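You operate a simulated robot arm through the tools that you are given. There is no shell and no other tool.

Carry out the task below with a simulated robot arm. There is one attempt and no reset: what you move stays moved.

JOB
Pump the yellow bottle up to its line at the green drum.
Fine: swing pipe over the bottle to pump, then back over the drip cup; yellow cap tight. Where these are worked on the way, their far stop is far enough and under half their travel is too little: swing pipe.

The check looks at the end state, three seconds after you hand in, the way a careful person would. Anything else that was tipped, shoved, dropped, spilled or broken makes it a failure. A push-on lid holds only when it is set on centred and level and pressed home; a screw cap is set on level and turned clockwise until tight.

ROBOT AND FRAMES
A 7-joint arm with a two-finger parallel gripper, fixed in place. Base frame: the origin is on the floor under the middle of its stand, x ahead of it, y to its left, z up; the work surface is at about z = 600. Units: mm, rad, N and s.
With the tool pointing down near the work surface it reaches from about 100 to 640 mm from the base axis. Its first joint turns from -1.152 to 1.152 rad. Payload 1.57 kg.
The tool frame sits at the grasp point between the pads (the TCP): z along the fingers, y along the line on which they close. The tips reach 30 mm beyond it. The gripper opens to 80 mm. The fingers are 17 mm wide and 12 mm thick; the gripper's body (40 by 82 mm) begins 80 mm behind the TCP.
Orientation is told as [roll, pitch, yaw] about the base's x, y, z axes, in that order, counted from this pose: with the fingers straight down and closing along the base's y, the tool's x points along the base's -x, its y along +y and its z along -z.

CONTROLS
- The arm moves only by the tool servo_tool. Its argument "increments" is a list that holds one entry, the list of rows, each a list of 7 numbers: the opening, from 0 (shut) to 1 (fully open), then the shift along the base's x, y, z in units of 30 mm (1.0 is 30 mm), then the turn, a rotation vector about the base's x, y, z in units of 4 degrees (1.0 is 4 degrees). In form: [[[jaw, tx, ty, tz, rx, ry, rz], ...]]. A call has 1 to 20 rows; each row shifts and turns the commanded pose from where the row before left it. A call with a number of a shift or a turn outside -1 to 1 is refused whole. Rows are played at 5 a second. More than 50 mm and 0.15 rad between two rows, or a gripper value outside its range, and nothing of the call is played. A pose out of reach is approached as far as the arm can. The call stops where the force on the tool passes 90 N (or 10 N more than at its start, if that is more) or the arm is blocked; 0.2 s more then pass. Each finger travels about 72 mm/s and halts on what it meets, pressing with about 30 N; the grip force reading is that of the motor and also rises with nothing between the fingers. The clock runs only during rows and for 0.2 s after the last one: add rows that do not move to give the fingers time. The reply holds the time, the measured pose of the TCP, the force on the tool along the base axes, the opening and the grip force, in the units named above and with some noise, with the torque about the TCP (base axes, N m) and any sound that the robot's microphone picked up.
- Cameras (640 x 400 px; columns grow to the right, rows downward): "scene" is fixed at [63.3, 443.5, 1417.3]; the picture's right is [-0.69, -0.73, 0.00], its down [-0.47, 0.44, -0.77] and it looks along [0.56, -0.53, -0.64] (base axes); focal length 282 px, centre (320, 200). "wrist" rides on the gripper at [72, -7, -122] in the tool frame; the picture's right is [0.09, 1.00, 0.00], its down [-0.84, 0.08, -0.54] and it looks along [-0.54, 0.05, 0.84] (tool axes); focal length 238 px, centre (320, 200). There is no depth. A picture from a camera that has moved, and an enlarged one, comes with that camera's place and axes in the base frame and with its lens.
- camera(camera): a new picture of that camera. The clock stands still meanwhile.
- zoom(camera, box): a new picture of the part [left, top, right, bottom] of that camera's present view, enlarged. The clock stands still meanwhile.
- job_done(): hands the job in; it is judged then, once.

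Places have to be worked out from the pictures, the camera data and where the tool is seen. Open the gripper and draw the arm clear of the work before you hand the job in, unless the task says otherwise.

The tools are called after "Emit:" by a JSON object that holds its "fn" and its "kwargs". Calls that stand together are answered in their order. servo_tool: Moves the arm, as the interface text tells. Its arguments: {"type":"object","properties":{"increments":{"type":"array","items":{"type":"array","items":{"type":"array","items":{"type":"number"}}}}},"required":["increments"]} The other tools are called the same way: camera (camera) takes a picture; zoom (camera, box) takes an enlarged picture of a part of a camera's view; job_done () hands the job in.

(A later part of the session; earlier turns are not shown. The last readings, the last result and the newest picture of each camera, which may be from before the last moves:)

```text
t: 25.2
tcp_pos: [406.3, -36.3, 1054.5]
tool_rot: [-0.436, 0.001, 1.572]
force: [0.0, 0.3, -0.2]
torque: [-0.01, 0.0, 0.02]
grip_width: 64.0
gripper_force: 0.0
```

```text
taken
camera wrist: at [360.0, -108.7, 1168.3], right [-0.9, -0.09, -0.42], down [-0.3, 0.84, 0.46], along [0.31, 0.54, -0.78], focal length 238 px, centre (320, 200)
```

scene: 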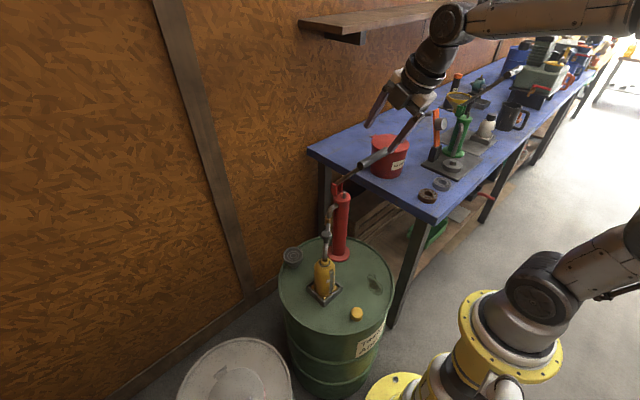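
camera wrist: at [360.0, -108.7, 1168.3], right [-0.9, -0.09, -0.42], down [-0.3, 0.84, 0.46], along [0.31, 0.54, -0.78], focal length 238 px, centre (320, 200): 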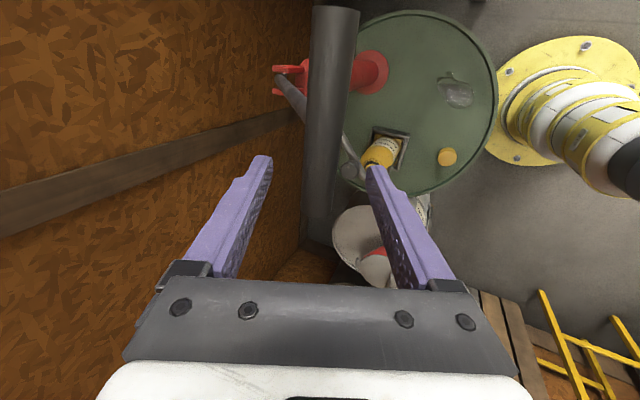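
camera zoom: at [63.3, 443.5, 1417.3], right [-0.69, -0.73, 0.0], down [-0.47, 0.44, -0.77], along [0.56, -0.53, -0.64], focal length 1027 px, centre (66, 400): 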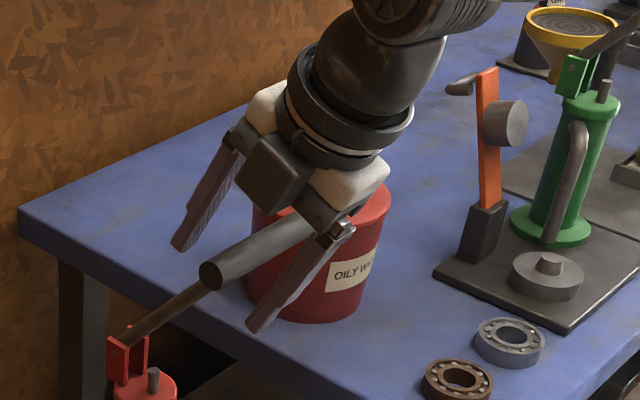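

The bar is centred between the fingers, sitting a bit toward the palm. I back off 8 mm and close on it.

Emit:
{"fn": "servo_tool", "kwargs": {"increments": [[[0.8, -0.113, 0, 0.242, 0, 0, 0], [0.8, 0, 0, 0, 0, 0, 0], [0.4, 0, 0, 0, 0, 0, 0], [0.15, 0, 0, 0, 0, 0, 0], [0.1, 0, 0, 0, 0, 0, 0], [0.1, 0, 0, 0, 0, 0, 0], [0.1, 0, 0, 0, 0, 0, 0]]]}}

Emit:
{"fn": "camera", "kwargs": {"camera": "wrist"}}

Emit:
{"fn": "zoom", "kwargs": {"camera": "scene", "box": [320, 90, 440, 200]}}

```text
t: 26.8
tcp_pos: [401.8, -36.3, 1062.0]
tool_rot: [-0.436, 0.0, 1.571]
force: [3.3, -0.7, -1.4]
torque: [0.03, -0.03, -0.05]
grip_width: 20.4
gripper_force: 34.0
```

```text
taken
camera wrist: at [356.7, -108.7, 1175.1], right [-0.9, -0.09, -0.42], down [-0.3, 0.84, 0.46], along [0.31, 0.54, -0.78], focal length 238 px, centre (320, 200)
```

wrist: 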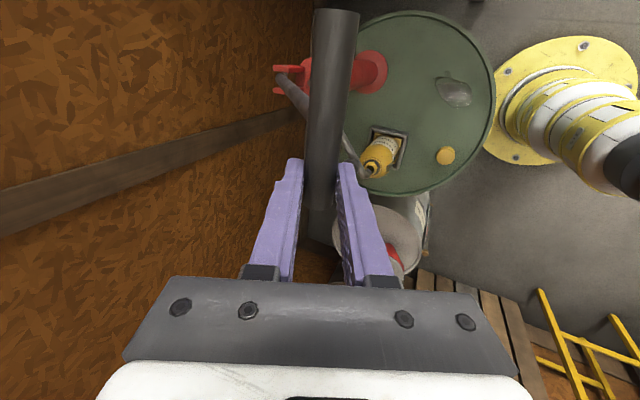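

```text
3.64 times, centred on (380, 145) of scene
camera zoom: at [63.4, 443.5, 1417.3], right [-0.69, -0.73, 0.0], down [-0.47, 0.44, -0.77], along [0.56, -0.53, -0.64], focal length 1027 px, centre (102, 400)
```

zoom: 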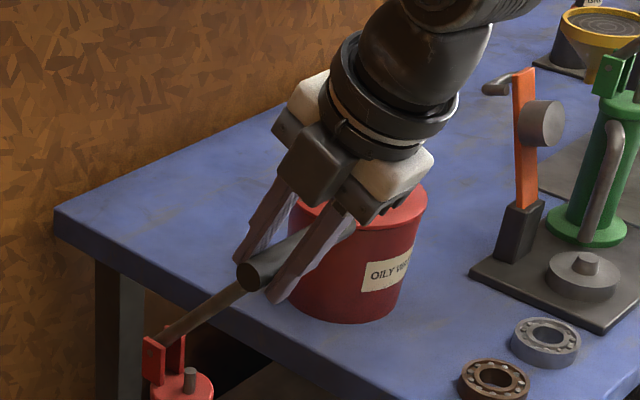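

The bar is held at 20.4 mm width. With the lever's hinge at about x=527, z=905 (length 200 mm, angle 51°), I make the first 10° of the down stroke and read the forces.

Emit:
{"fn": "servo_tool", "kwargs": {"increments": [[[0.1, -0.223, 0, -0.187, 0, 0, 0], [0.1, -0.217, 0, -0.193, 0, 0, 0], [0.1, -0.207, 0, -0.207, 0, 0, 0], [0.1, -0.197, 0, -0.213, 0, 0, 0], [0.1, 0, 0, 0, 0, 0, 0]]]}}

Emit:
{"fn": "zoom", "kwargs": {"camera": "scene", "box": [300, 230, 350, 300]}}

Emit:
{"fn": "zoom", "kwargs": {"camera": "scene", "box": [310, 100, 440, 220]}}

```text
t: 28.0
tcp_pos: [376.6, -37.4, 1038.5]
tool_rot: [-0.434, -0.002, 1.573]
force: [0.9, 5.5, 3.8]
torque: [0.15, -0.5, 0.07]
grip_width: 20.6
gripper_force: 33.6
```

```text
5.71 times, centred on (325, 265) of scene
camera zoom: at [63.3, 443.7, 1417.2], right [-0.69, -0.73, 0.0], down [-0.47, 0.44, -0.77], along [0.56, -0.53, -0.64], focal length 1614 px, centre (291, -171)
```

zoom: 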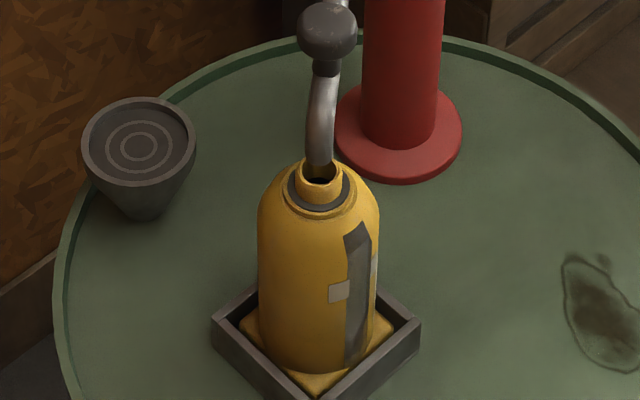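

```text
3.33 times, centred on (375, 160) of scene
camera zoom: at [63.3, 443.7, 1417.2], right [-0.69, -0.73, 0.0], down [-0.47, 0.44, -0.77], along [0.56, -0.53, -0.64], focal length 942 px, centre (137, 333)
```

zoom: 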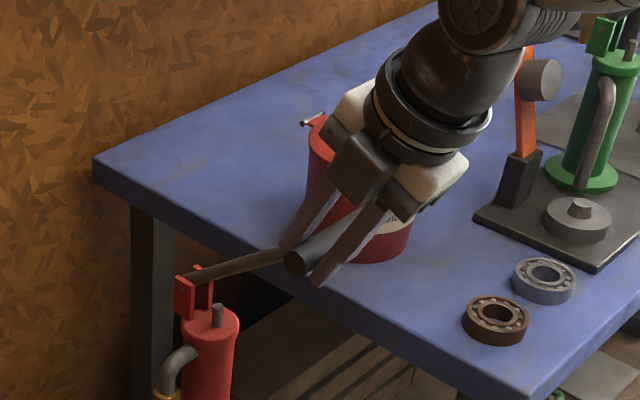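

The lever moves easily with low force. I continue the down stroke by another 15°.

Emit:
{"fn": "servo_tool", "kwargs": {"increments": [[[0.1, -0.187, 0, -0.22, 0, 0, 0], [0.1, -0.18, 0, -0.23, 0, 0, 0], [0.1, -0.167, 0, -0.24, 0, 0, 0], [0.1, -0.157, 0, -0.243, 0, 0, 0], [0.1, -0.147, 0, -0.25, 0, 0, 0], [0.1, -0.137, 0, -0.26, 0, 0, 0], [0.1, 0, 0, 0, 0, 0, 0]]]}}

Emit:
{"fn": "zoom", "kwargs": {"camera": "scene", "box": [305, 240, 345, 300]}}

Emit:
{"fn": "camera", "kwargs": {"camera": "scene"}}

Emit:
{"fn": "camera", "kwargs": {"camera": "wrist"}}

```text
t: 29.6
tcp_pos: [346.4, -37.7, 993.4]
tool_rot: [-0.434, 0.0, 1.572]
force: [12.0, 3.0, -5.1]
torque: [-0.01, 0.16, 0.06]
grip_width: 20.8
gripper_force: 34.4
```

```text
6.67 times, centred on (325, 270) of scene
camera zoom: at [63.7, 443.6, 1417.2], right [-0.69, -0.73, 0.0], down [-0.47, 0.44, -0.77], along [0.56, -0.53, -0.64], focal length 1883 px, centre (287, -267)
```

zoom: 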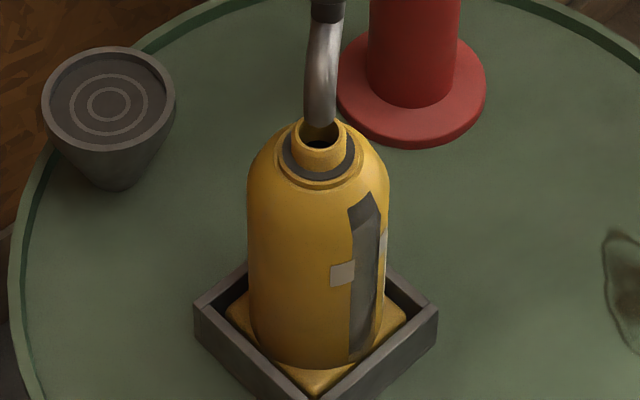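

```text
taken
```

scene: 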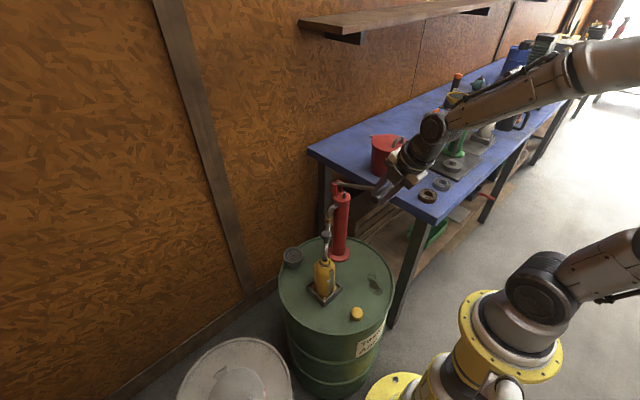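

```text
taken
camera wrist: at [301.6, -109.1, 1106.8], right [-0.9, -0.09, -0.42], down [-0.3, 0.84, 0.46], along [0.31, 0.54, -0.78], focal length 238 px, centre (320, 200)
```

wrist: 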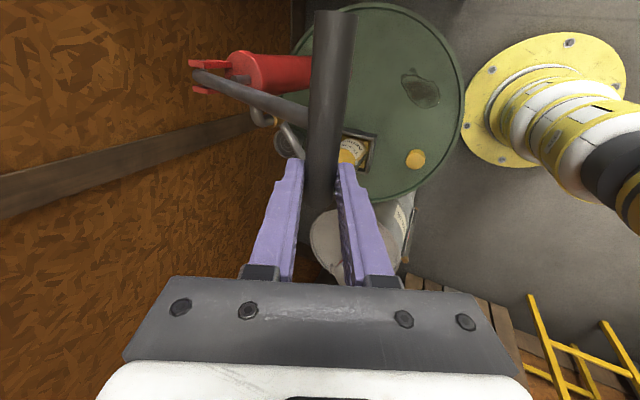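

The lever is at about 27° with light force and no change in the window yet. I carry on down toward the bottom stop.

Emit:
{"fn": "servo_tool", "kwargs": {"increments": [[[0.1, -0.123, 0, -0.263, 0, 0, 0], [0.1, -0.113, 0, -0.267, 0, 0, 0], [0.1, -0.1, 0, -0.273, 0, 0, 0], [0.1, -0.09, 0, -0.277, 0, 0, 0], [0.1, 0, 0, 0, 0, 0, 0]]]}}

Emit:
{"fn": "zoom", "kwargs": {"camera": "scene", "box": [305, 240, 345, 300]}}

Emit:
{"fn": "zoom", "kwargs": {"camera": "scene", "box": [310, 120, 440, 240]}}

```text
t: 30.8
tcp_pos: [335.1, -36.5, 961.7]
tool_rot: [-0.434, 0.001, 1.573]
force: [5.7, 7.0, 2.9]
torque: [0.11, -0.41, 0.04]
grip_width: 20.5
gripper_force: 33.8
```

```text
6.67 times, centred on (325, 270) of scene
camera zoom: at [63.4, 443.7, 1417.2], right [-0.69, -0.73, 0.0], down [-0.47, 0.44, -0.77], along [0.56, -0.53, -0.64], focal length 1883 px, centre (287, -267)
```

zoom: 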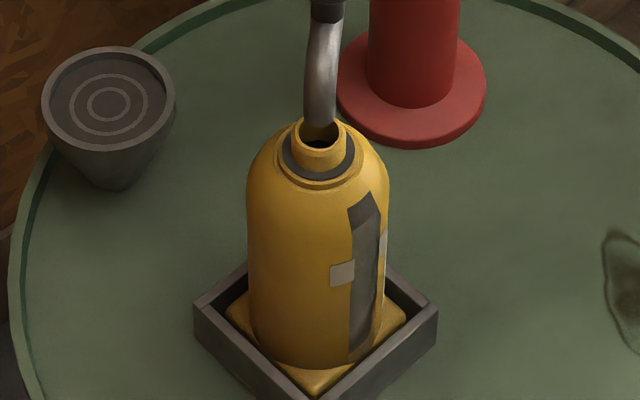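

```text
3.33 times, centred on (375, 180) of scene
camera zoom: at [63.4, 443.7, 1417.2], right [-0.69, -0.73, 0.0], down [-0.47, 0.44, -0.77], along [0.56, -0.53, -0.64], focal length 942 px, centre (137, 267)
```

zoom: 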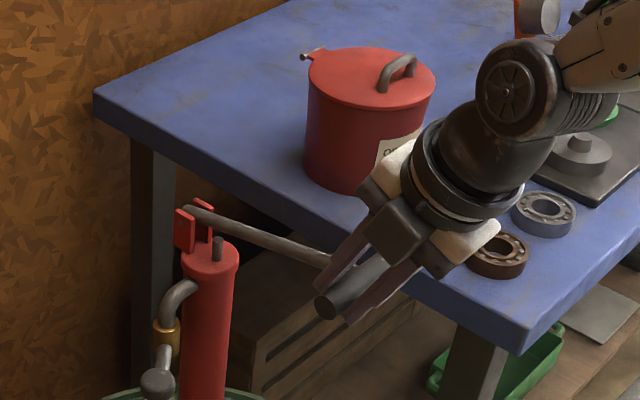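

Emit:
{"fn": "zoom", "kwargs": {"camera": "scene", "box": [320, 262, 336, 298]}}

Emit:
{"fn": "servo_tool", "kwargs": {"increments": [[[0.1, -0.077, 0, -0.28, 0, 0, 0], [0.1, -0.063, 0, -0.283, 0, 0, 0], [0.1, -0.05, 0, -0.287, 0, 0, 0], [0.1, -0.04, 0, -0.29, 0, 0, 0], [0.1, 0, 0, 0, 0, 0, 0]]]}}

Emit:
{"fn": "zoom", "kwargs": {"camera": "scene", "box": [320, 262, 336, 298]}}

Emit:
{"fn": "zoom", "kwargs": {"camera": "scene", "box": [310, 120, 440, 240]}}

```text
11.11 times, centred on (328, 280) of scene
camera zoom: at [63.4, 443.7, 1417.2], right [-0.69, -0.73, 0.0], down [-0.47, 0.44, -0.77], along [0.56, -0.53, -0.64], focal length 3139 px, centre (231, -689)
```

zoom: 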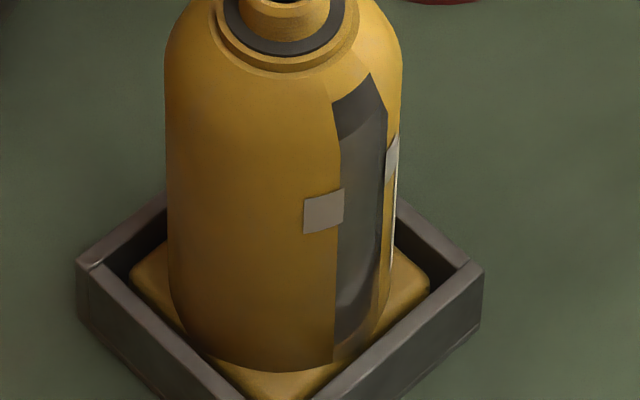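

```text
t: 32.0
tcp_pos: [328.8, -37.0, 928.7]
tool_rot: [-0.44, 0.002, 1.571]
force: [18.0, 8.3, 2.9]
torque: [0.15, -0.52, 0.12]
grip_width: 20.7
gripper_force: 34.0
```

```text
11.11 times, centred on (328, 280) of scene
camera zoom: at [63.7, 443.8, 1417.2], right [-0.69, -0.73, 0.0], down [-0.47, 0.44, -0.77], along [0.56, -0.53, -0.64], focal length 3139 px, centre (231, -689)
```

zoom: 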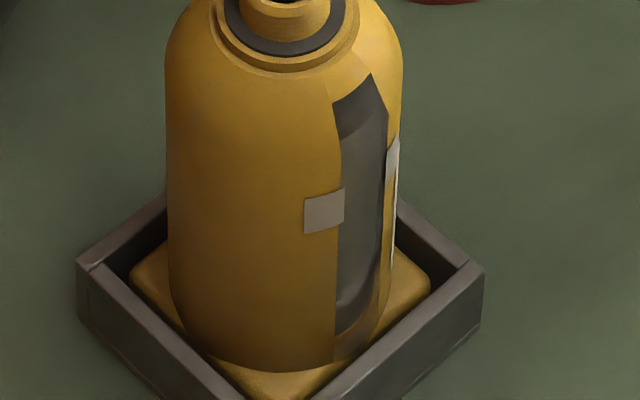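

```text
3.33 times, centred on (375, 180) of scene
camera zoom: at [63.7, 443.8, 1417.2], right [-0.69, -0.73, 0.0], down [-0.47, 0.44, -0.77], along [0.56, -0.53, -0.64], focal length 942 px, centre (137, 267)
```

zoom: 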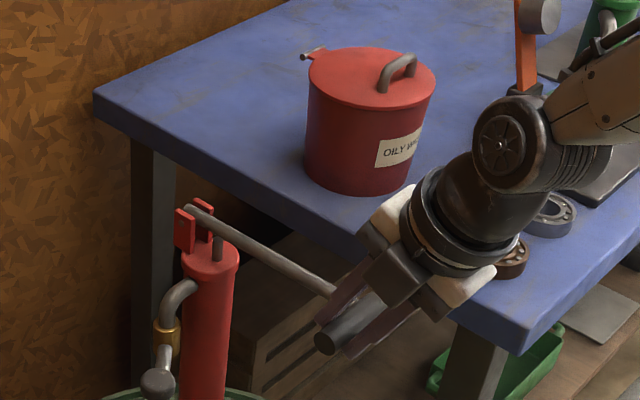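

Amber fluid is now showing at the foot of the window, so pumping works. I continue down, easing x a little to relieve the 18 N pull.

Emit:
{"fn": "servo_tool", "kwargs": {"increments": [[[0.1, 0.01, 0, -0.28, 0, 0, 0], [0.1, 0.01, 0, -0.28, 0, 0, 0], [0.1, 0.02, 0, -0.28, 0, 0, 0], [0.1, 0, 0, 0, 0, 0, 0]]]}}

Emit:
{"fn": "zoom", "kwargs": {"camera": "scene", "box": [320, 262, 336, 298]}}

Emit:
{"fn": "zoom", "kwargs": {"camera": "scene", "box": [310, 120, 440, 240]}}

```text
t: 33.0
tcp_pos: [334.4, -37.4, 906.3]
tool_rot: [-0.453, 0.002, 1.57]
force: [11.0, -2.7, 25.4]
torque: [0.06, -0.34, 0.0]
grip_width: 26.8
gripper_force: 10.7
```

```text
11.11 times, centred on (328, 280) of scene
camera zoom: at [63.3, 443.5, 1417.3], right [-0.69, -0.73, 0.0], down [-0.47, 0.44, -0.77], along [0.56, -0.53, -0.64], focal length 3139 px, centre (231, -689)
```

zoom: 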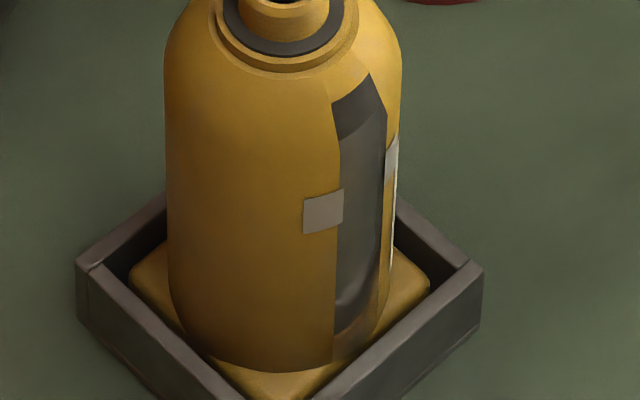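

```text
3.33 times, centred on (375, 180) of scene
camera zoom: at [63.3, 443.5, 1417.3], right [-0.69, -0.73, 0.0], down [-0.47, 0.44, -0.77], along [0.56, -0.53, -0.64], focal length 942 px, centre (137, 267)
```

zoom: 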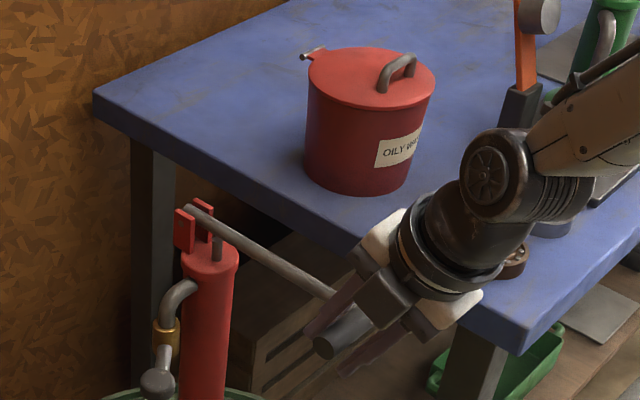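

The lever reached its bottom stop near z≈925 and the hand slid along the bar, with the grip now at 26.8 mm. I bring the hand back up to where the grip was good and check that it re-seats.

Emit:
{"fn": "servo_tool", "kwargs": {"increments": [[[0.1, -0.02, 0, 0.28, 0, 0, 0], [0.1, -0.02, 0, 0.28, 0, 0, 0], [0.1, 0, 0, 0.1, 0, 0, 0], [0.1, 0, 0, 0, 0, 0, 0], [0.1, 0, 0, 0, 0, 0, 0]]]}}

Emit:
{"fn": "camera", "kwargs": {"camera": "wrist"}}

Emit:
{"fn": "zoom", "kwargs": {"camera": "scene", "box": [310, 120, 440, 240]}}

```text
t: 34.2
tcp_pos: [332.7, -38.3, 925.2]
tool_rot: [-0.452, 0.004, 1.571]
force: [35.5, 2.4, -3.5]
torque: [-0.01, 0.24, 0.01]
grip_width: 35.4
gripper_force: 16.0
```

```text
taken
camera wrist: at [285.2, -109.6, 1038.3], right [-0.9, -0.09, -0.43], down [-0.31, 0.84, 0.45], along [0.32, 0.54, -0.78], focal length 238 px, centre (320, 200)
```

wrist: 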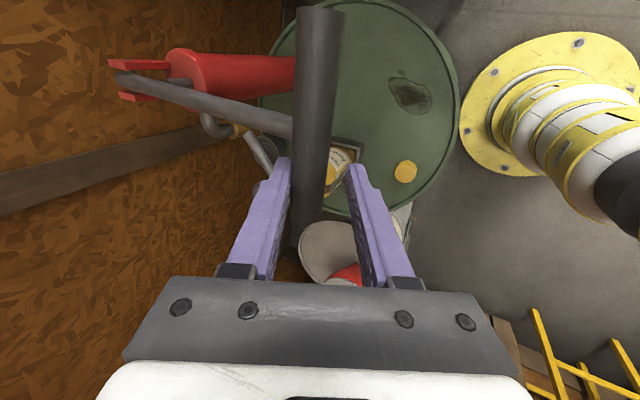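

```text
3.33 times, centred on (375, 180) of scene
camera zoom: at [64.3, 443.6, 1417.2], right [-0.69, -0.73, 0.0], down [-0.47, 0.44, -0.77], along [0.56, -0.53, -0.64], focal length 942 px, centre (137, 267)
```

zoom: 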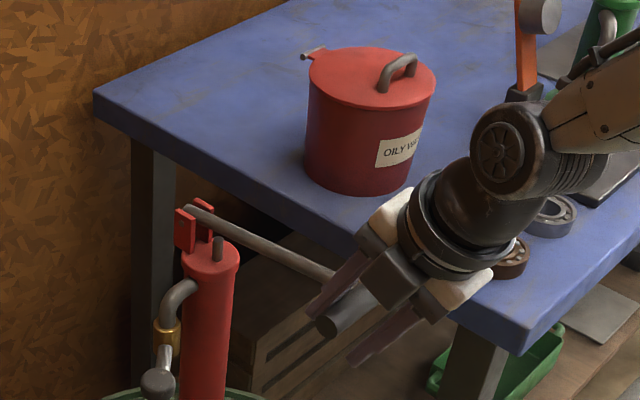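

The bar is at its stop and sits about 8 mm to the far side between the fingers. I shift the hand that way so both pads close on it again.

Emit:
{"fn": "servo_tool", "kwargs": {"increments": [[[0.1, 0.12, 0, 0.06, 0, 0, 0], [0.1, 0.12, 0, 0.06, 0, 0, 0], [0.1, 0, 0, 0, 0, 0, 0], [0.1, 0, 0, 0, 0, 0, 0]]]}}

Emit:
{"fn": "camera", "kwargs": {"camera": "wrist"}}

```text
t: 35.2
tcp_pos: [337.5, -38.2, 926.8]
tool_rot: [-0.442, 0.001, 1.573]
force: [22.1, -4.7, -1.1]
torque: [0.02, 0.04, -0.06]
grip_width: 25.0
gripper_force: 9.5
```

```text
taken
camera wrist: at [290.6, -109.8, 1040.2], right [-0.9, -0.09, -0.43], down [-0.3, 0.84, 0.46], along [0.31, 0.54, -0.78], focal length 238 px, centre (320, 200)
```

wrist: 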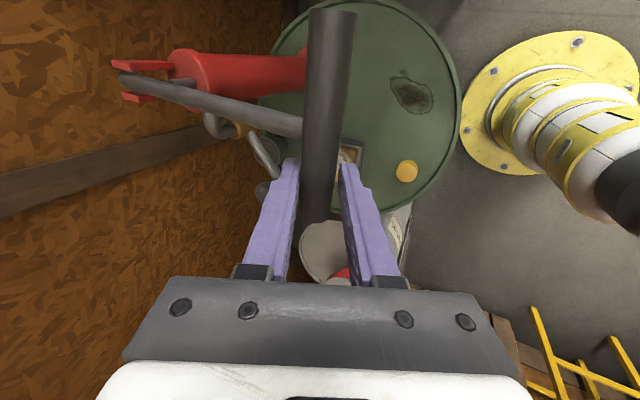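

Emit:
{"fn": "servo_tool", "kwargs": {"increments": [[[0.1, 0.09, 0, 0.05, 0, 0, 0], [0.1, 0, 0, 0, 0, 0, 0], [0.1, 0, 0, 0, 0, 0, 0]]]}}

Emit:
{"fn": "camera", "kwargs": {"camera": "scene"}}

```text
t: 36.0
tcp_pos: [338.1, -37.1, 929.0]
tool_rot: [-0.441, 0.001, 1.572]
force: [16.5, -11.0, -1.2]
torque: [0.0, 0.02, -0.13]
grip_width: 21.4
gripper_force: 7.0
```

```text
taken
```

scene: 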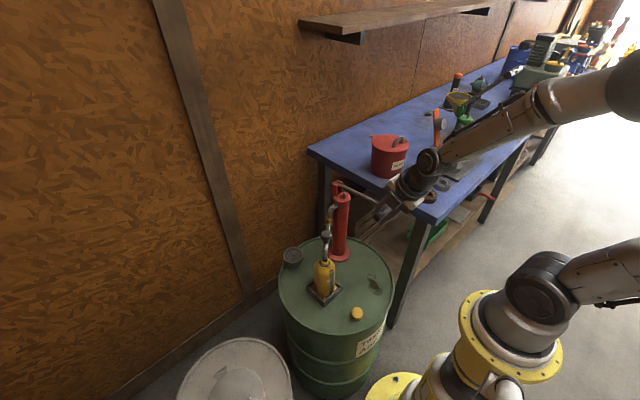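

The grip has re-seated at 21.4 mm, and the end positions fit a lever radius of about 188 mm, from 52° at the top to 8° at the stop. I lift the handle back up along that arc.

Emit:
{"fn": "servo_tool", "kwargs": {"increments": [[[0.1, 0.057, 0, 0.337, 0, 0, 0], [0.1, 0.077, 0, 0.33, 0, 0, 0], [0.1, 0.093, 0, 0.323, 0, 0, 0], [0.1, 0.11, 0, 0.323, 0, 0, 0], [0.1, 0.13, 0, 0.313, 0, 0, 0], [0.1, 0.143, 0, 0.307, 0, 0, 0], [0.1, 0.163, 0, 0.297, 0, 0, 0], [0.1, 0, 0, 0, 0, 0, 0]]]}}

Emit:
{"fn": "zoom", "kwargs": {"camera": "scene", "box": [320, 262, 336, 298]}}

Emit:
{"fn": "zoom", "kwargs": {"camera": "scene", "box": [310, 120, 440, 240]}}

```text
t: 37.8
tcp_pos: [359.6, -35.8, 993.7]
tool_rot: [-0.432, -0.001, 1.572]
force: [-16.7, -5.4, 8.2]
torque: [0.04, 0.63, -0.01]
grip_width: 20.5
gripper_force: 34.2
```

```text
11.11 times, centred on (328, 280) of scene
camera zoom: at [62.7, 443.4, 1417.4], right [-0.69, -0.73, 0.0], down [-0.47, 0.44, -0.77], along [0.56, -0.53, -0.64], focal length 3139 px, centre (231, -689)
```

zoom: 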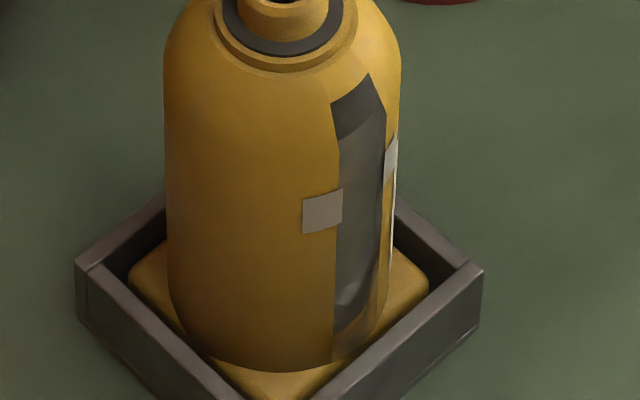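

```text
3.33 times, centred on (375, 180) of scene
camera zoom: at [62.7, 443.4, 1417.4], right [-0.69, -0.73, 0.0], down [-0.47, 0.44, -0.77], along [0.56, -0.53, -0.64], focal length 942 px, centre (137, 267)
```

zoom: 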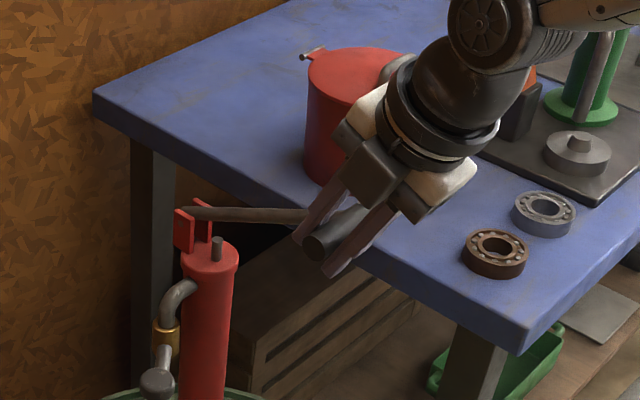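

The bar follows at 20.5 mm grip. I lift the rest of the way toward the top, trimming x slightly.

Emit:
{"fn": "servo_tool", "kwargs": {"increments": [[[0.1, 0.15, 0, 0.295, 0, 0, 0], [0.1, 0.18, 0, 0.28, 0, 0, 0], [0.1, 0.2, 0, 0.27, 0, 0, 0], [0.1, 0.217, 0, 0.257, 0, 0, 0], [0.1, 0.23, 0, 0.243, 0, 0, 0], [0.1, 0, 0, 0, 0, 0, 0]]]}}

Emit:
{"fn": "camera", "kwargs": {"camera": "wrist"}}

Emit:
{"fn": "zoom", "kwargs": {"camera": "scene", "box": [310, 100, 440, 220]}}

```text
t: 39.2
tcp_pos: [390.7, -37.2, 1033.7]
tool_rot: [-0.437, 0.002, 1.573]
force: [-0.6, -7.9, -0.5]
torque: [-0.02, 0.38, -0.05]
grip_width: 20.6
gripper_force: 34.4
```

```text
taken
camera wrist: at [344.8, -108.8, 1147.5], right [-0.9, -0.09, -0.42], down [-0.3, 0.84, 0.46], along [0.31, 0.54, -0.78], focal length 238 px, centre (320, 200)
```

wrist: 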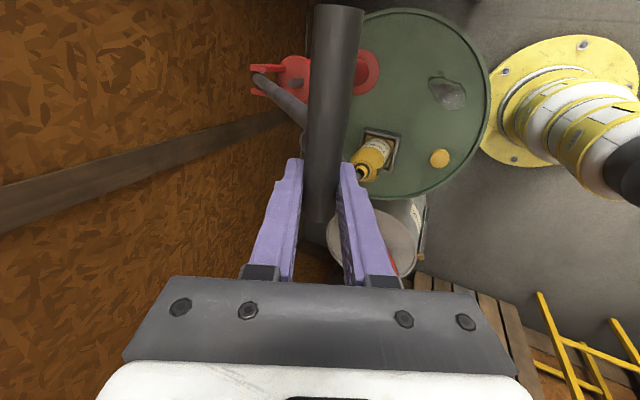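

```text
3.33 times, centred on (375, 160) of scene
camera zoom: at [63.3, 443.3, 1417.4], right [-0.69, -0.73, 0.0], down [-0.47, 0.44, -0.77], along [0.56, -0.53, -0.64], focal length 942 px, centre (137, 333)
```

zoom: 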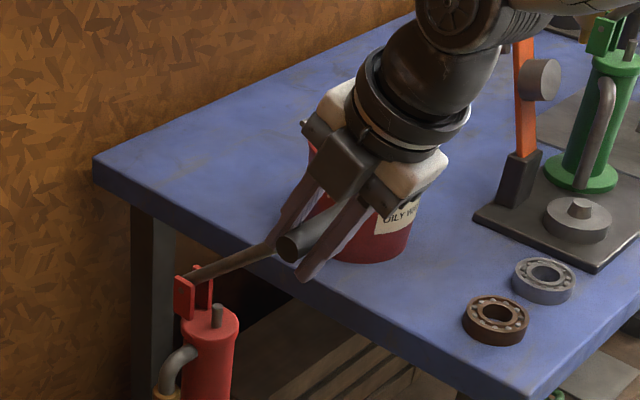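

Emit:
{"fn": "servo_tool", "kwargs": {"increments": [[[0.1, 0.24, 0, 0.235, 0, 0, 0], [0.1, 0.25, 0, 0.22, 0, 0, 0], [0.1, 0.1, 0, 0.08, 0, 0, 0], [0.1, 0, 0, 0, 0, 0, 0]]]}}

Emit:
{"fn": "zoom", "kwargs": {"camera": "wrist", "box": [330, 110, 420, 200]}}

Emit:
{"fn": "zoom", "kwargs": {"camera": "scene", "box": [320, 262, 336, 298]}}

Emit:
{"fn": "zoom", "kwargs": {"camera": "scene", "box": [310, 100, 440, 220]}}

```text
t: 40.2
tcp_pos: [407.9, -36.2, 1051.8]
tool_rot: [-0.438, 0.001, 1.572]
force: [-1.8, -3.9, -0.3]
torque: [0.02, 0.22, 0.02]
grip_width: 20.5
gripper_force: 34.0
```

```text
4.44 times, centred on (375, 155) of wrist
camera zoom: at [362.5, -108.8, 1164.9], right [-0.9, -0.09, -0.42], down [-0.3, 0.84, 0.46], along [0.31, 0.54, -0.78], focal length 1059 px, centre (76, 400)
```

zoom: 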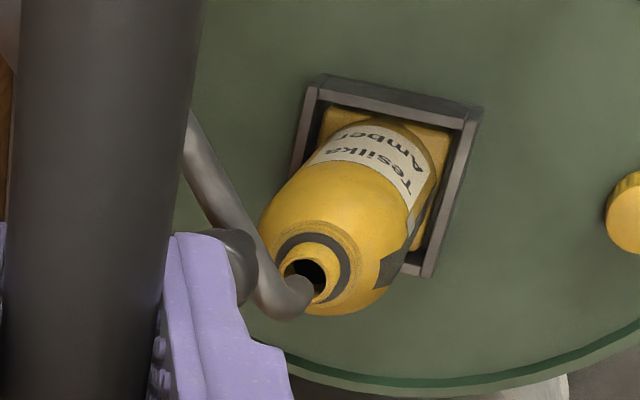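

```text
11.11 times, centred on (328, 280) of scene
camera zoom: at [63.2, 443.4, 1417.3], right [-0.69, -0.73, 0.0], down [-0.47, 0.44, -0.77], along [0.56, -0.53, -0.64], focal length 3139 px, centre (231, -689)
```

zoom: 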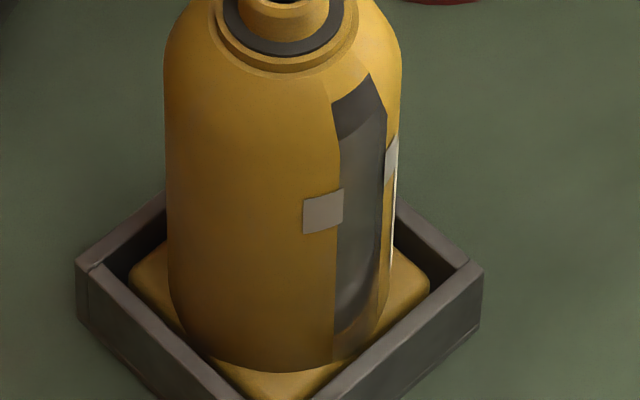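

```text
3.33 times, centred on (375, 160) of scene
camera zoom: at [63.2, 443.4, 1417.3], right [-0.69, -0.73, 0.0], down [-0.47, 0.44, -0.77], along [0.56, -0.53, -0.64], focal length 942 px, centre (137, 333)
```

zoom: 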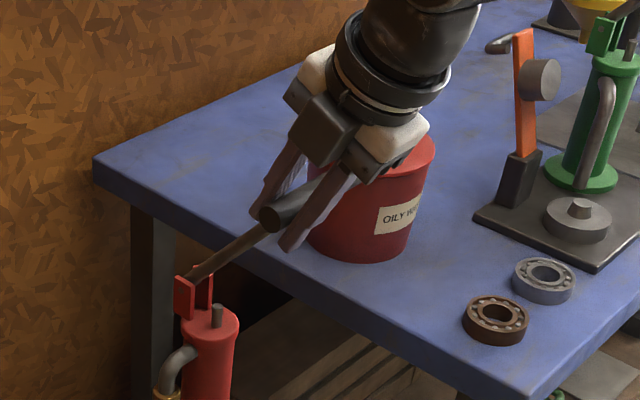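

I'm back near the top of the stroke with little force. The amber level sits at about pixel row 331 in this zoom and the line tab at about 212, so each stroke raises it by roughly 30 rows. I make the second full down stroke.

Emit:
{"fn": "servo_tool", "kwargs": {"increments": [[[0.1, -0.267, 0, -0.217, 0, 0, 0], [0.1, -0.257, 0, -0.23, 0, 0, 0], [0.1, -0.24, 0, -0.243, 0, 0, 0], [0.1, -0.23, 0, -0.257, 0, 0, 0], [0.1, -0.213, 0, -0.27, 0, 0, 0], [0.1, -0.2, 0, -0.277, 0, 0, 0], [0.1, -0.177, 0, -0.29, 0, 0, 0], [0.1, -0.156, 0, -0.297, 0, 0, 0], [0.1, -0.136, 0, -0.307, 0, 0, 0], [0.1, -0.123, 0, -0.313, 0, 0, 0], [0.1, -0.103, 0, -0.323, 0, 0, 0], [0.1, -0.086, 0, -0.323, 0, 0, 0], [0.1, -0.06, 0, -0.3, 0, 0, 0], [0.1, 0, 0, 0, 0, 0, 0]]]}}

Emit:
{"fn": "zoom", "kwargs": {"camera": "scene", "box": [320, 262, 336, 298]}}

Emit:
{"fn": "zoom", "kwargs": {"camera": "scene", "box": [310, 120, 440, 240]}}

```text
t: 43.2
tcp_pos: [339.8, -37.1, 940.8]
tool_rot: [-0.435, 0.001, 1.573]
force: [0.1, -3.4, 3.1]
torque: [-0.13, -0.24, -0.15]
grip_width: 20.3
gripper_force: 33.6
```

```text
11.11 times, centred on (328, 280) of scene
camera zoom: at [63.3, 443.5, 1417.3], right [-0.69, -0.73, 0.0], down [-0.47, 0.44, -0.77], along [0.56, -0.53, -0.64], focal length 3139 px, centre (231, -689)
```

zoom: 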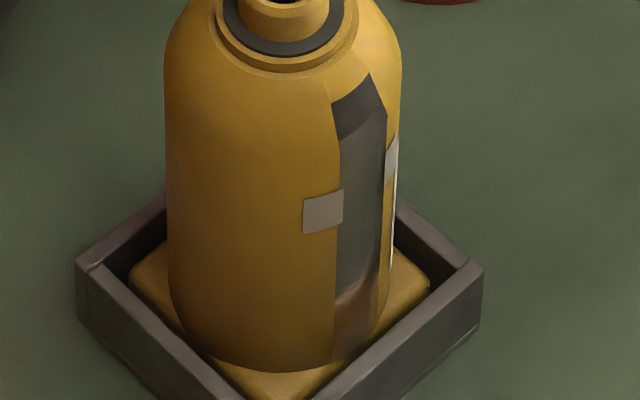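

```text
3.33 times, centred on (375, 180) of scene
camera zoom: at [63.3, 443.5, 1417.3], right [-0.69, -0.73, 0.0], down [-0.47, 0.44, -0.77], along [0.56, -0.53, -0.64], focal length 942 px, centre (137, 267)
```

zoom: 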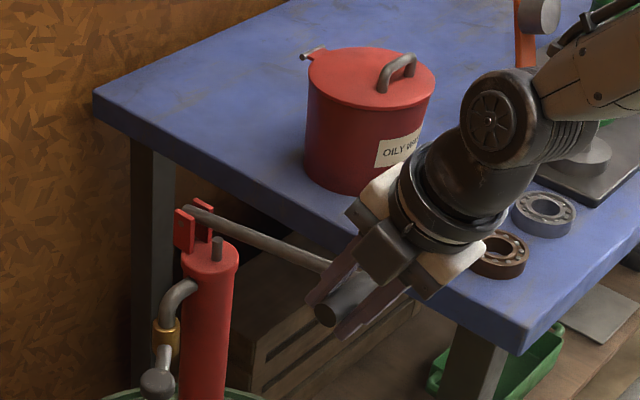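

The level rose to about row 300 with very low forces. I lift the handle back along the same arc.

Emit:
{"fn": "servo_tool", "kwargs": {"increments": [[[0.1, 0.06, 0, 0.3, 0, 0, 0], [0.1, 0.086, 0, 0.323, 0, 0, 0], [0.1, 0.103, 0, 0.323, 0, 0, 0], [0.1, 0.123, 0, 0.313, 0, 0, 0], [0.1, 0.136, 0, 0.307, 0, 0, 0], [0.1, 0.156, 0, 0.297, 0, 0, 0], [0.1, 0.177, 0, 0.29, 0, 0, 0], [0.1, 0.2, 0, 0.277, 0, 0, 0], [0.1, 0.213, 0, 0.27, 0, 0, 0], [0.1, 0.23, 0, 0.257, 0, 0, 0], [0.1, 0.24, 0, 0.243, 0, 0, 0], [0.1, 0.257, 0, 0.23, 0, 0, 0], [0.1, 0.267, 0, 0.217, 0, 0, 0], [0.1, 0, 0, 0, 0, 0, 0]]]}}

Emit:
{"fn": "zoom", "kwargs": {"camera": "scene", "box": [320, 262, 336, 298]}}

```text
t: 46.2
tcp_pos: [407.7, -36.7, 1052.2]
tool_rot: [-0.439, 0.001, 1.574]
force: [-3.1, -9.2, 2.8]
torque: [0.0, 0.33, -0.07]
grip_width: 20.5
gripper_force: 33.9
```

```text
11.11 times, centred on (328, 280) of scene
camera zoom: at [63.2, 443.3, 1417.4], right [-0.69, -0.73, 0.0], down [-0.47, 0.44, -0.77], along [0.56, -0.53, -0.64], focal length 3139 px, centre (231, -689)
```

zoom: 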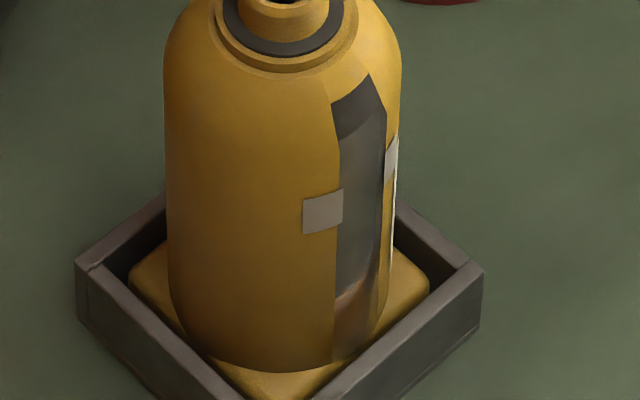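

The return is clean, with the level at about row 299. I make the third full down stroke.

Emit:
{"fn": "servo_tool", "kwargs": {"increments": [[[0.1, -0.267, 0, -0.217, 0, 0, 0], [0.1, -0.257, 0, -0.23, 0, 0, 0], [0.1, -0.24, 0, -0.243, 0, 0, 0], [0.1, -0.23, 0, -0.257, 0, 0, 0], [0.1, -0.213, 0, -0.27, 0, 0, 0], [0.1, -0.2, 0, -0.277, 0, 0, 0], [0.1, -0.177, 0, -0.29, 0, 0, 0], [0.1, -0.156, 0, -0.297, 0, 0, 0], [0.1, -0.136, 0, -0.307, 0, 0, 0], [0.1, -0.123, 0, -0.313, 0, 0, 0], [0.1, -0.103, 0, -0.323, 0, 0, 0], [0.1, -0.086, 0, -0.323, 0, 0, 0], [0.1, -0.06, 0, -0.3, 0, 0, 0], [0.1, 0, 0, 0, 0, 0, 0]]]}}

Emit:
{"fn": "zoom", "kwargs": {"camera": "scene", "box": [320, 262, 336, 298]}}

Emit:
{"fn": "zoom", "kwargs": {"camera": "scene", "box": [280, 190, 370, 310]}}

```text
t: 49.2
tcp_pos: [338.4, -35.3, 940.0]
tool_rot: [-0.434, -0.002, 1.574]
force: [4.7, 8.1, 2.3]
torque: [0.11, -0.24, 0.03]
grip_width: 20.5
gripper_force: 34.0
```

```text
11.11 times, centred on (328, 280) of scene
camera zoom: at [63.4, 443.8, 1417.2], right [-0.69, -0.73, 0.0], down [-0.47, 0.44, -0.77], along [0.56, -0.53, -0.64], focal length 3139 px, centre (231, -689)
```

zoom: 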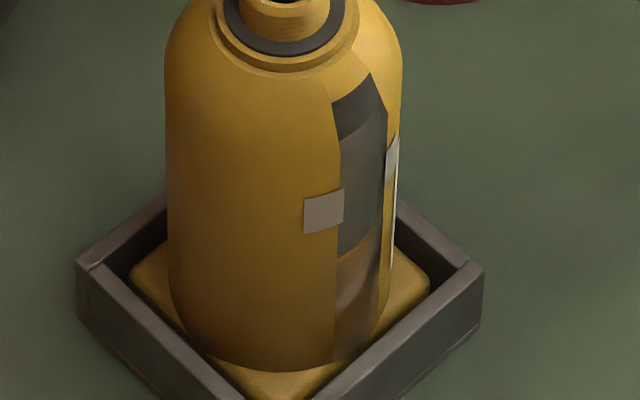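

```text
3.33 times, centred on (325, 250) of scene
camera zoom: at [63.4, 443.8, 1417.2], right [-0.69, -0.73, 0.0], down [-0.47, 0.44, -0.77], along [0.56, -0.53, -0.64], focal length 942 px, centre (303, 33)
```

zoom: 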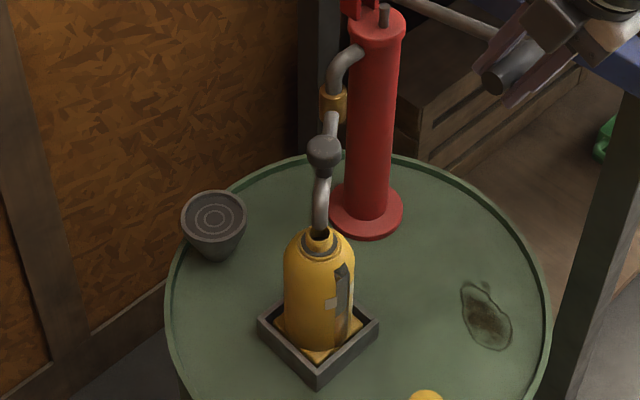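

The level has risen to about row 257. I zoom in further to compare it with the line tabs precisely.

Emit:
{"fn": "zoom", "kwargs": {"camera": "scene", "box": [325, 272, 335, 296]}}

Emit:
{"fn": "camera", "kwargs": {"camera": "wrist"}}

```text
16.00 times, centred on (330, 284) of scene
camera zoom: at [63.4, 443.8, 1417.2], right [-0.69, -0.73, 0.0], down [-0.47, 0.44, -0.77], along [0.56, -0.53, -0.64], focal length 4520 px, centre (160, -1144)
```

zoom: 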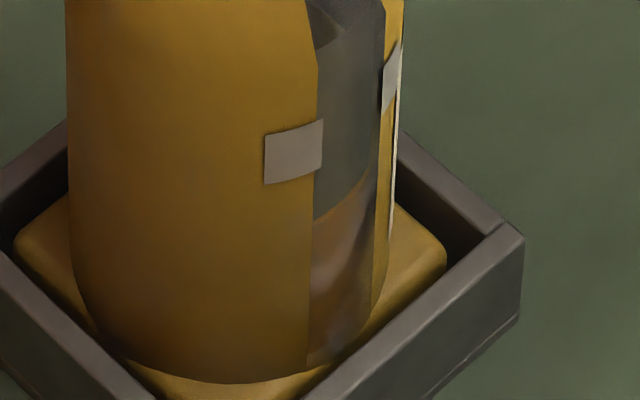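

```text
taken
camera wrist: at [293.7, -109.0, 1054.4], right [-0.9, -0.09, -0.42], down [-0.3, 0.84, 0.46], along [0.31, 0.54, -0.78], focal length 238 px, centre (320, 200)
```

wrist: 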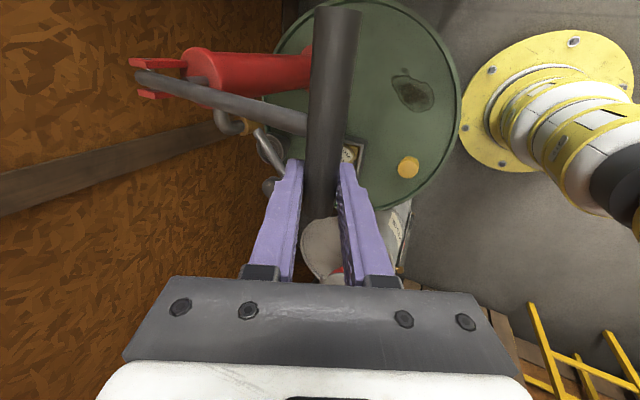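

In this closer view the level is at row 220 on the window's left edge, while the tab centre is near row 146, so a bit over one stroke is still needed. I lift the handle back up.

Emit:
{"fn": "servo_tool", "kwargs": {"increments": [[[0.1, 0.06, 0, 0.3, 0, 0, 0], [0.1, 0.086, 0, 0.323, 0, 0, 0], [0.1, 0.103, 0, 0.323, 0, 0, 0], [0.1, 0.123, 0, 0.313, 0, 0, 0], [0.1, 0.136, 0, 0.307, 0, 0, 0], [0.1, 0.156, 0, 0.297, 0, 0, 0], [0.1, 0.177, 0, 0.29, 0, 0, 0], [0.1, 0.2, 0, 0.277, 0, 0, 0], [0.1, 0.213, 0, 0.27, 0, 0, 0], [0.1, 0.23, 0, 0.257, 0, 0, 0], [0.1, 0.24, 0, 0.243, 0, 0, 0], [0.1, 0.257, 0, 0.23, 0, 0, 0], [0.1, 0.267, 0, 0.217, 0, 0, 0], [0.1, 0, 0, 0, 0, 0, 0]]]}}

Emit:
{"fn": "zoom", "kwargs": {"camera": "scene", "box": [325, 272, 335, 296]}}

```text
t: 52.2
tcp_pos: [407.6, -36.7, 1052.4]
tool_rot: [-0.44, 0.001, 1.572]
force: [-15.8, -12.6, 18.1]
torque: [-0.04, -0.01, -0.12]
grip_width: 20.7
gripper_force: 33.7
```

```text
16.00 times, centred on (330, 284) of scene
camera zoom: at [62.6, 443.2, 1417.4], right [-0.69, -0.73, 0.0], down [-0.47, 0.44, -0.77], along [0.56, -0.53, -0.64], focal length 4520 px, centre (160, -1144)
```

zoom: 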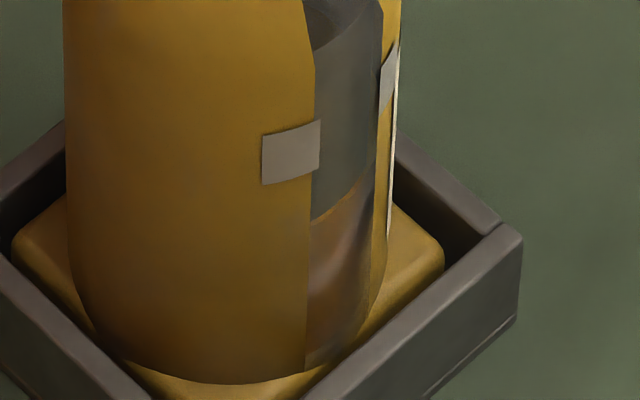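

The level holds at 220. I make half of the fourth down stroke and then check.

Emit:
{"fn": "servo_tool", "kwargs": {"increments": [[[0.1, -0.267, 0, -0.217, 0, 0, 0], [0.1, -0.257, 0, -0.23, 0, 0, 0], [0.1, -0.24, 0, -0.243, 0, 0, 0], [0.1, -0.23, 0, -0.257, 0, 0, 0], [0.1, -0.213, 0, -0.27, 0, 0, 0], [0.1, -0.2, 0, -0.277, 0, 0, 0], [0.1, -0.177, 0, -0.29, 0, 0, 0], [0.1, 0, 0, 0, 0, 0, 0]]]}}

Emit:
{"fn": "zoom", "kwargs": {"camera": "scene", "box": [325, 272, 335, 296]}}

```text
t: 54.0
tcp_pos: [359.8, -36.6, 996.7]
tool_rot: [-0.435, 0.0, 1.572]
force: [1.5, -4.5, 4.0]
torque: [-0.09, -0.38, -0.01]
grip_width: 20.5
gripper_force: 34.6
```

```text
16.00 times, centred on (330, 284) of scene
camera zoom: at [63.3, 443.4, 1417.3], right [-0.69, -0.73, 0.0], down [-0.47, 0.44, -0.77], along [0.56, -0.53, -0.64], focal length 4520 px, centre (160, -1144)
```

zoom: 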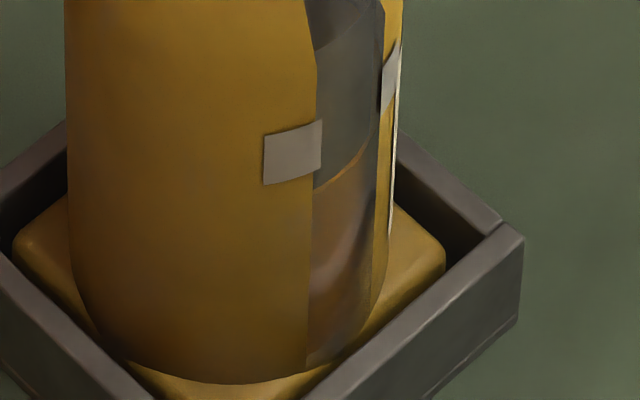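

The level is now at 190, about 30 rows for half a stroke. I complete this stroke.

Emit:
{"fn": "servo_tool", "kwargs": {"increments": [[[0.1, -0.156, 0, -0.297, 0, 0, 0], [0.1, -0.136, 0, -0.307, 0, 0, 0], [0.1, -0.123, 0, -0.313, 0, 0, 0], [0.1, -0.103, 0, -0.323, 0, 0, 0], [0.1, -0.086, 0, -0.323, 0, 0, 0], [0.1, -0.06, 0, -0.3, 0, 0, 0], [0.1, 0, 0, 0, 0, 0, 0]]]}}

Emit:
{"fn": "zoom", "kwargs": {"camera": "scene", "box": [325, 272, 335, 296]}}

```text
t: 55.6
tcp_pos: [341.1, -35.9, 940.7]
tool_rot: [-0.438, 0.002, 1.572]
force: [10.4, -5.1, 1.1]
torque: [0.0, -0.24, -0.09]
grip_width: 20.9
gripper_force: 34.0
```

```text
16.00 times, centred on (330, 284) of scene
camera zoom: at [63.6, 443.4, 1417.3], right [-0.69, -0.73, 0.0], down [-0.47, 0.44, -0.77], along [0.56, -0.53, -0.64], focal length 4520 px, centre (160, -1144)
```

zoom: 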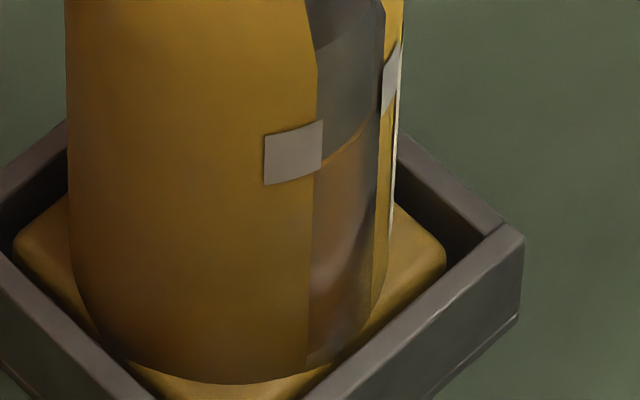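

The level now stands about 20 rows below the tab centres, within the lower part of the tabs. I raise the handle only about 15°, so that the final short stroke ends at the bottom stop.

Emit:
{"fn": "servo_tool", "kwargs": {"increments": [[[0.1, 0.06, 0, 0.3, 0, 0, 0], [0.1, 0.086, 0, 0.323, 0, 0, 0], [0.1, 0.103, 0, 0.323, 0, 0, 0], [0.1, 0.123, 0, 0.313, 0, 0, 0], [0.1, 0.136, 0, 0.307, 0, 0, 0], [0.1, 0, 0, 0, 0, 0, 0]]]}}

Emit:
{"fn": "zoom", "kwargs": {"camera": "scene", "box": [325, 272, 335, 296]}}

Emit:
{"fn": "servo_tool", "kwargs": {"increments": [[[0.1, -0.136, 0, -0.307, 0, 0, 0], [0.1, -0.123, 0, -0.313, 0, 0, 0], [0.1, -0.103, 0, -0.323, 0, 0, 0], [0.1, 0, 0, 0, 0, 0, 0]]]}}

Emit:
{"fn": "zoom", "kwargs": {"camera": "scene", "box": [325, 272, 335, 296]}}

```text
t: 57.0
tcp_pos: [356.3, -36.5, 988.5]
tool_rot: [-0.436, 0.0, 1.572]
force: [-9.0, 9.1, 7.4]
torque: [0.1, -0.06, 0.05]
grip_width: 20.6
gripper_force: 34.1
```

```text
16.00 times, centred on (330, 284) of scene
camera zoom: at [62.9, 443.8, 1417.2], right [-0.69, -0.73, 0.0], down [-0.47, 0.44, -0.77], along [0.56, -0.53, -0.64], focal length 4520 px, centre (160, -1144)
```

zoom: 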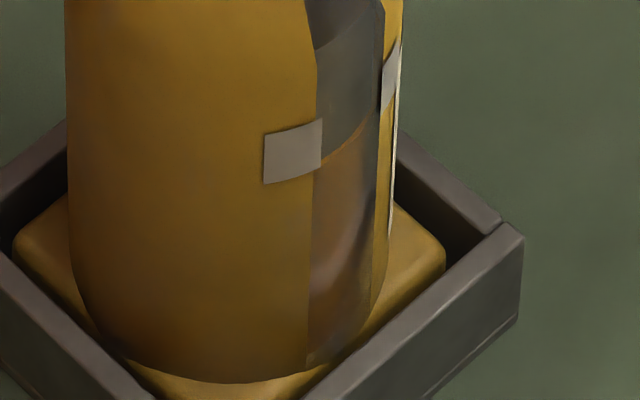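

```text
t: 58.0
tcp_pos: [344.9, -36.2, 961.3]
tool_rot: [-0.439, 0.002, 1.573]
force: [9.1, 9.8, 0.5]
torque: [-0.02, -0.43, -0.08]
grip_width: 20.4
gripper_force: 34.2
```

```text
16.00 times, centred on (330, 284) of scene
camera zoom: at [63.5, 443.8, 1417.2], right [-0.69, -0.73, 0.0], down [-0.47, 0.44, -0.77], along [0.56, -0.53, -0.64], focal length 4520 px, centre (160, -1144)
```

zoom: 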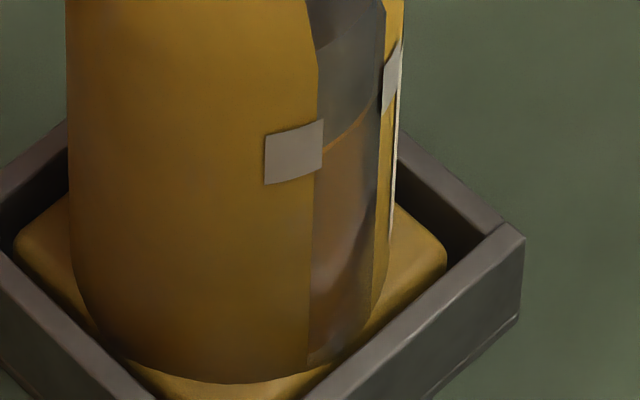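

The level is at 150 against a tab centre of about 143. The last two rows of this stroke should bring it to the line.

Emit:
{"fn": "servo_tool", "kwargs": {"increments": [[[0.1, -0.086, 0, -0.323, 0, 0, 0], [0.1, -0.05, 0, -0.25, 0, 0, 0], [0.1, 0, 0, 0, 0, 0, 0], [0.1, 0, 0, 0, 0, 0, 0]]]}}

Emit:
{"fn": "zoom", "kwargs": {"camera": "scene", "box": [325, 272, 335, 296]}}

Emit:
{"fn": "zoom", "kwargs": {"camera": "scene", "box": [327, 275, 333, 285]}}

```text
t: 59.0
tcp_pos: [338.5, -37.2, 942.9]
tool_rot: [-0.435, 0.0, 1.573]
force: [1.9, -5.2, 1.9]
torque: [-0.12, -0.11, -0.07]
grip_width: 20.5
gripper_force: 34.3
```

```text
16.00 times, centred on (330, 284) of scene
camera zoom: at [63.3, 443.4, 1417.3], right [-0.69, -0.73, 0.0], down [-0.47, 0.44, -0.77], along [0.56, -0.53, -0.64], focal length 4520 px, centre (160, -1144)
```

zoom: 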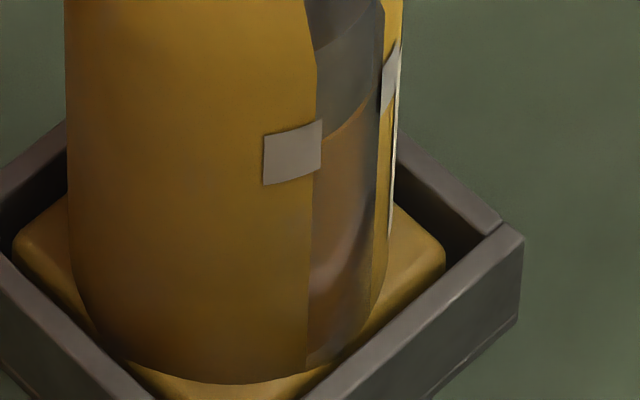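

```text
16.00 times, centred on (330, 280) of scene
camera zoom: at [63.3, 443.4, 1417.3], right [-0.69, -0.73, 0.0], down [-0.47, 0.44, -0.77], along [0.56, -0.53, -0.64], focal length 4520 px, centre (160, -1080)
```

zoom: 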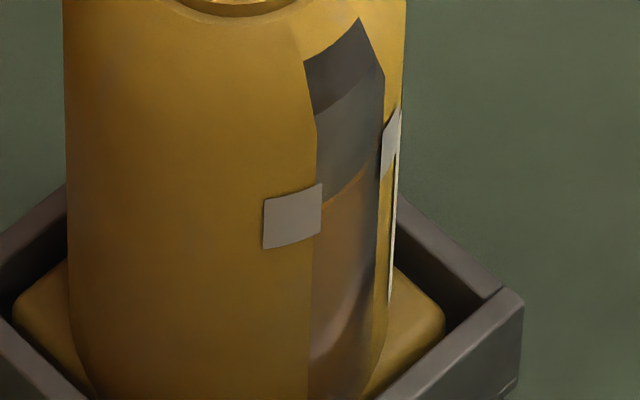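

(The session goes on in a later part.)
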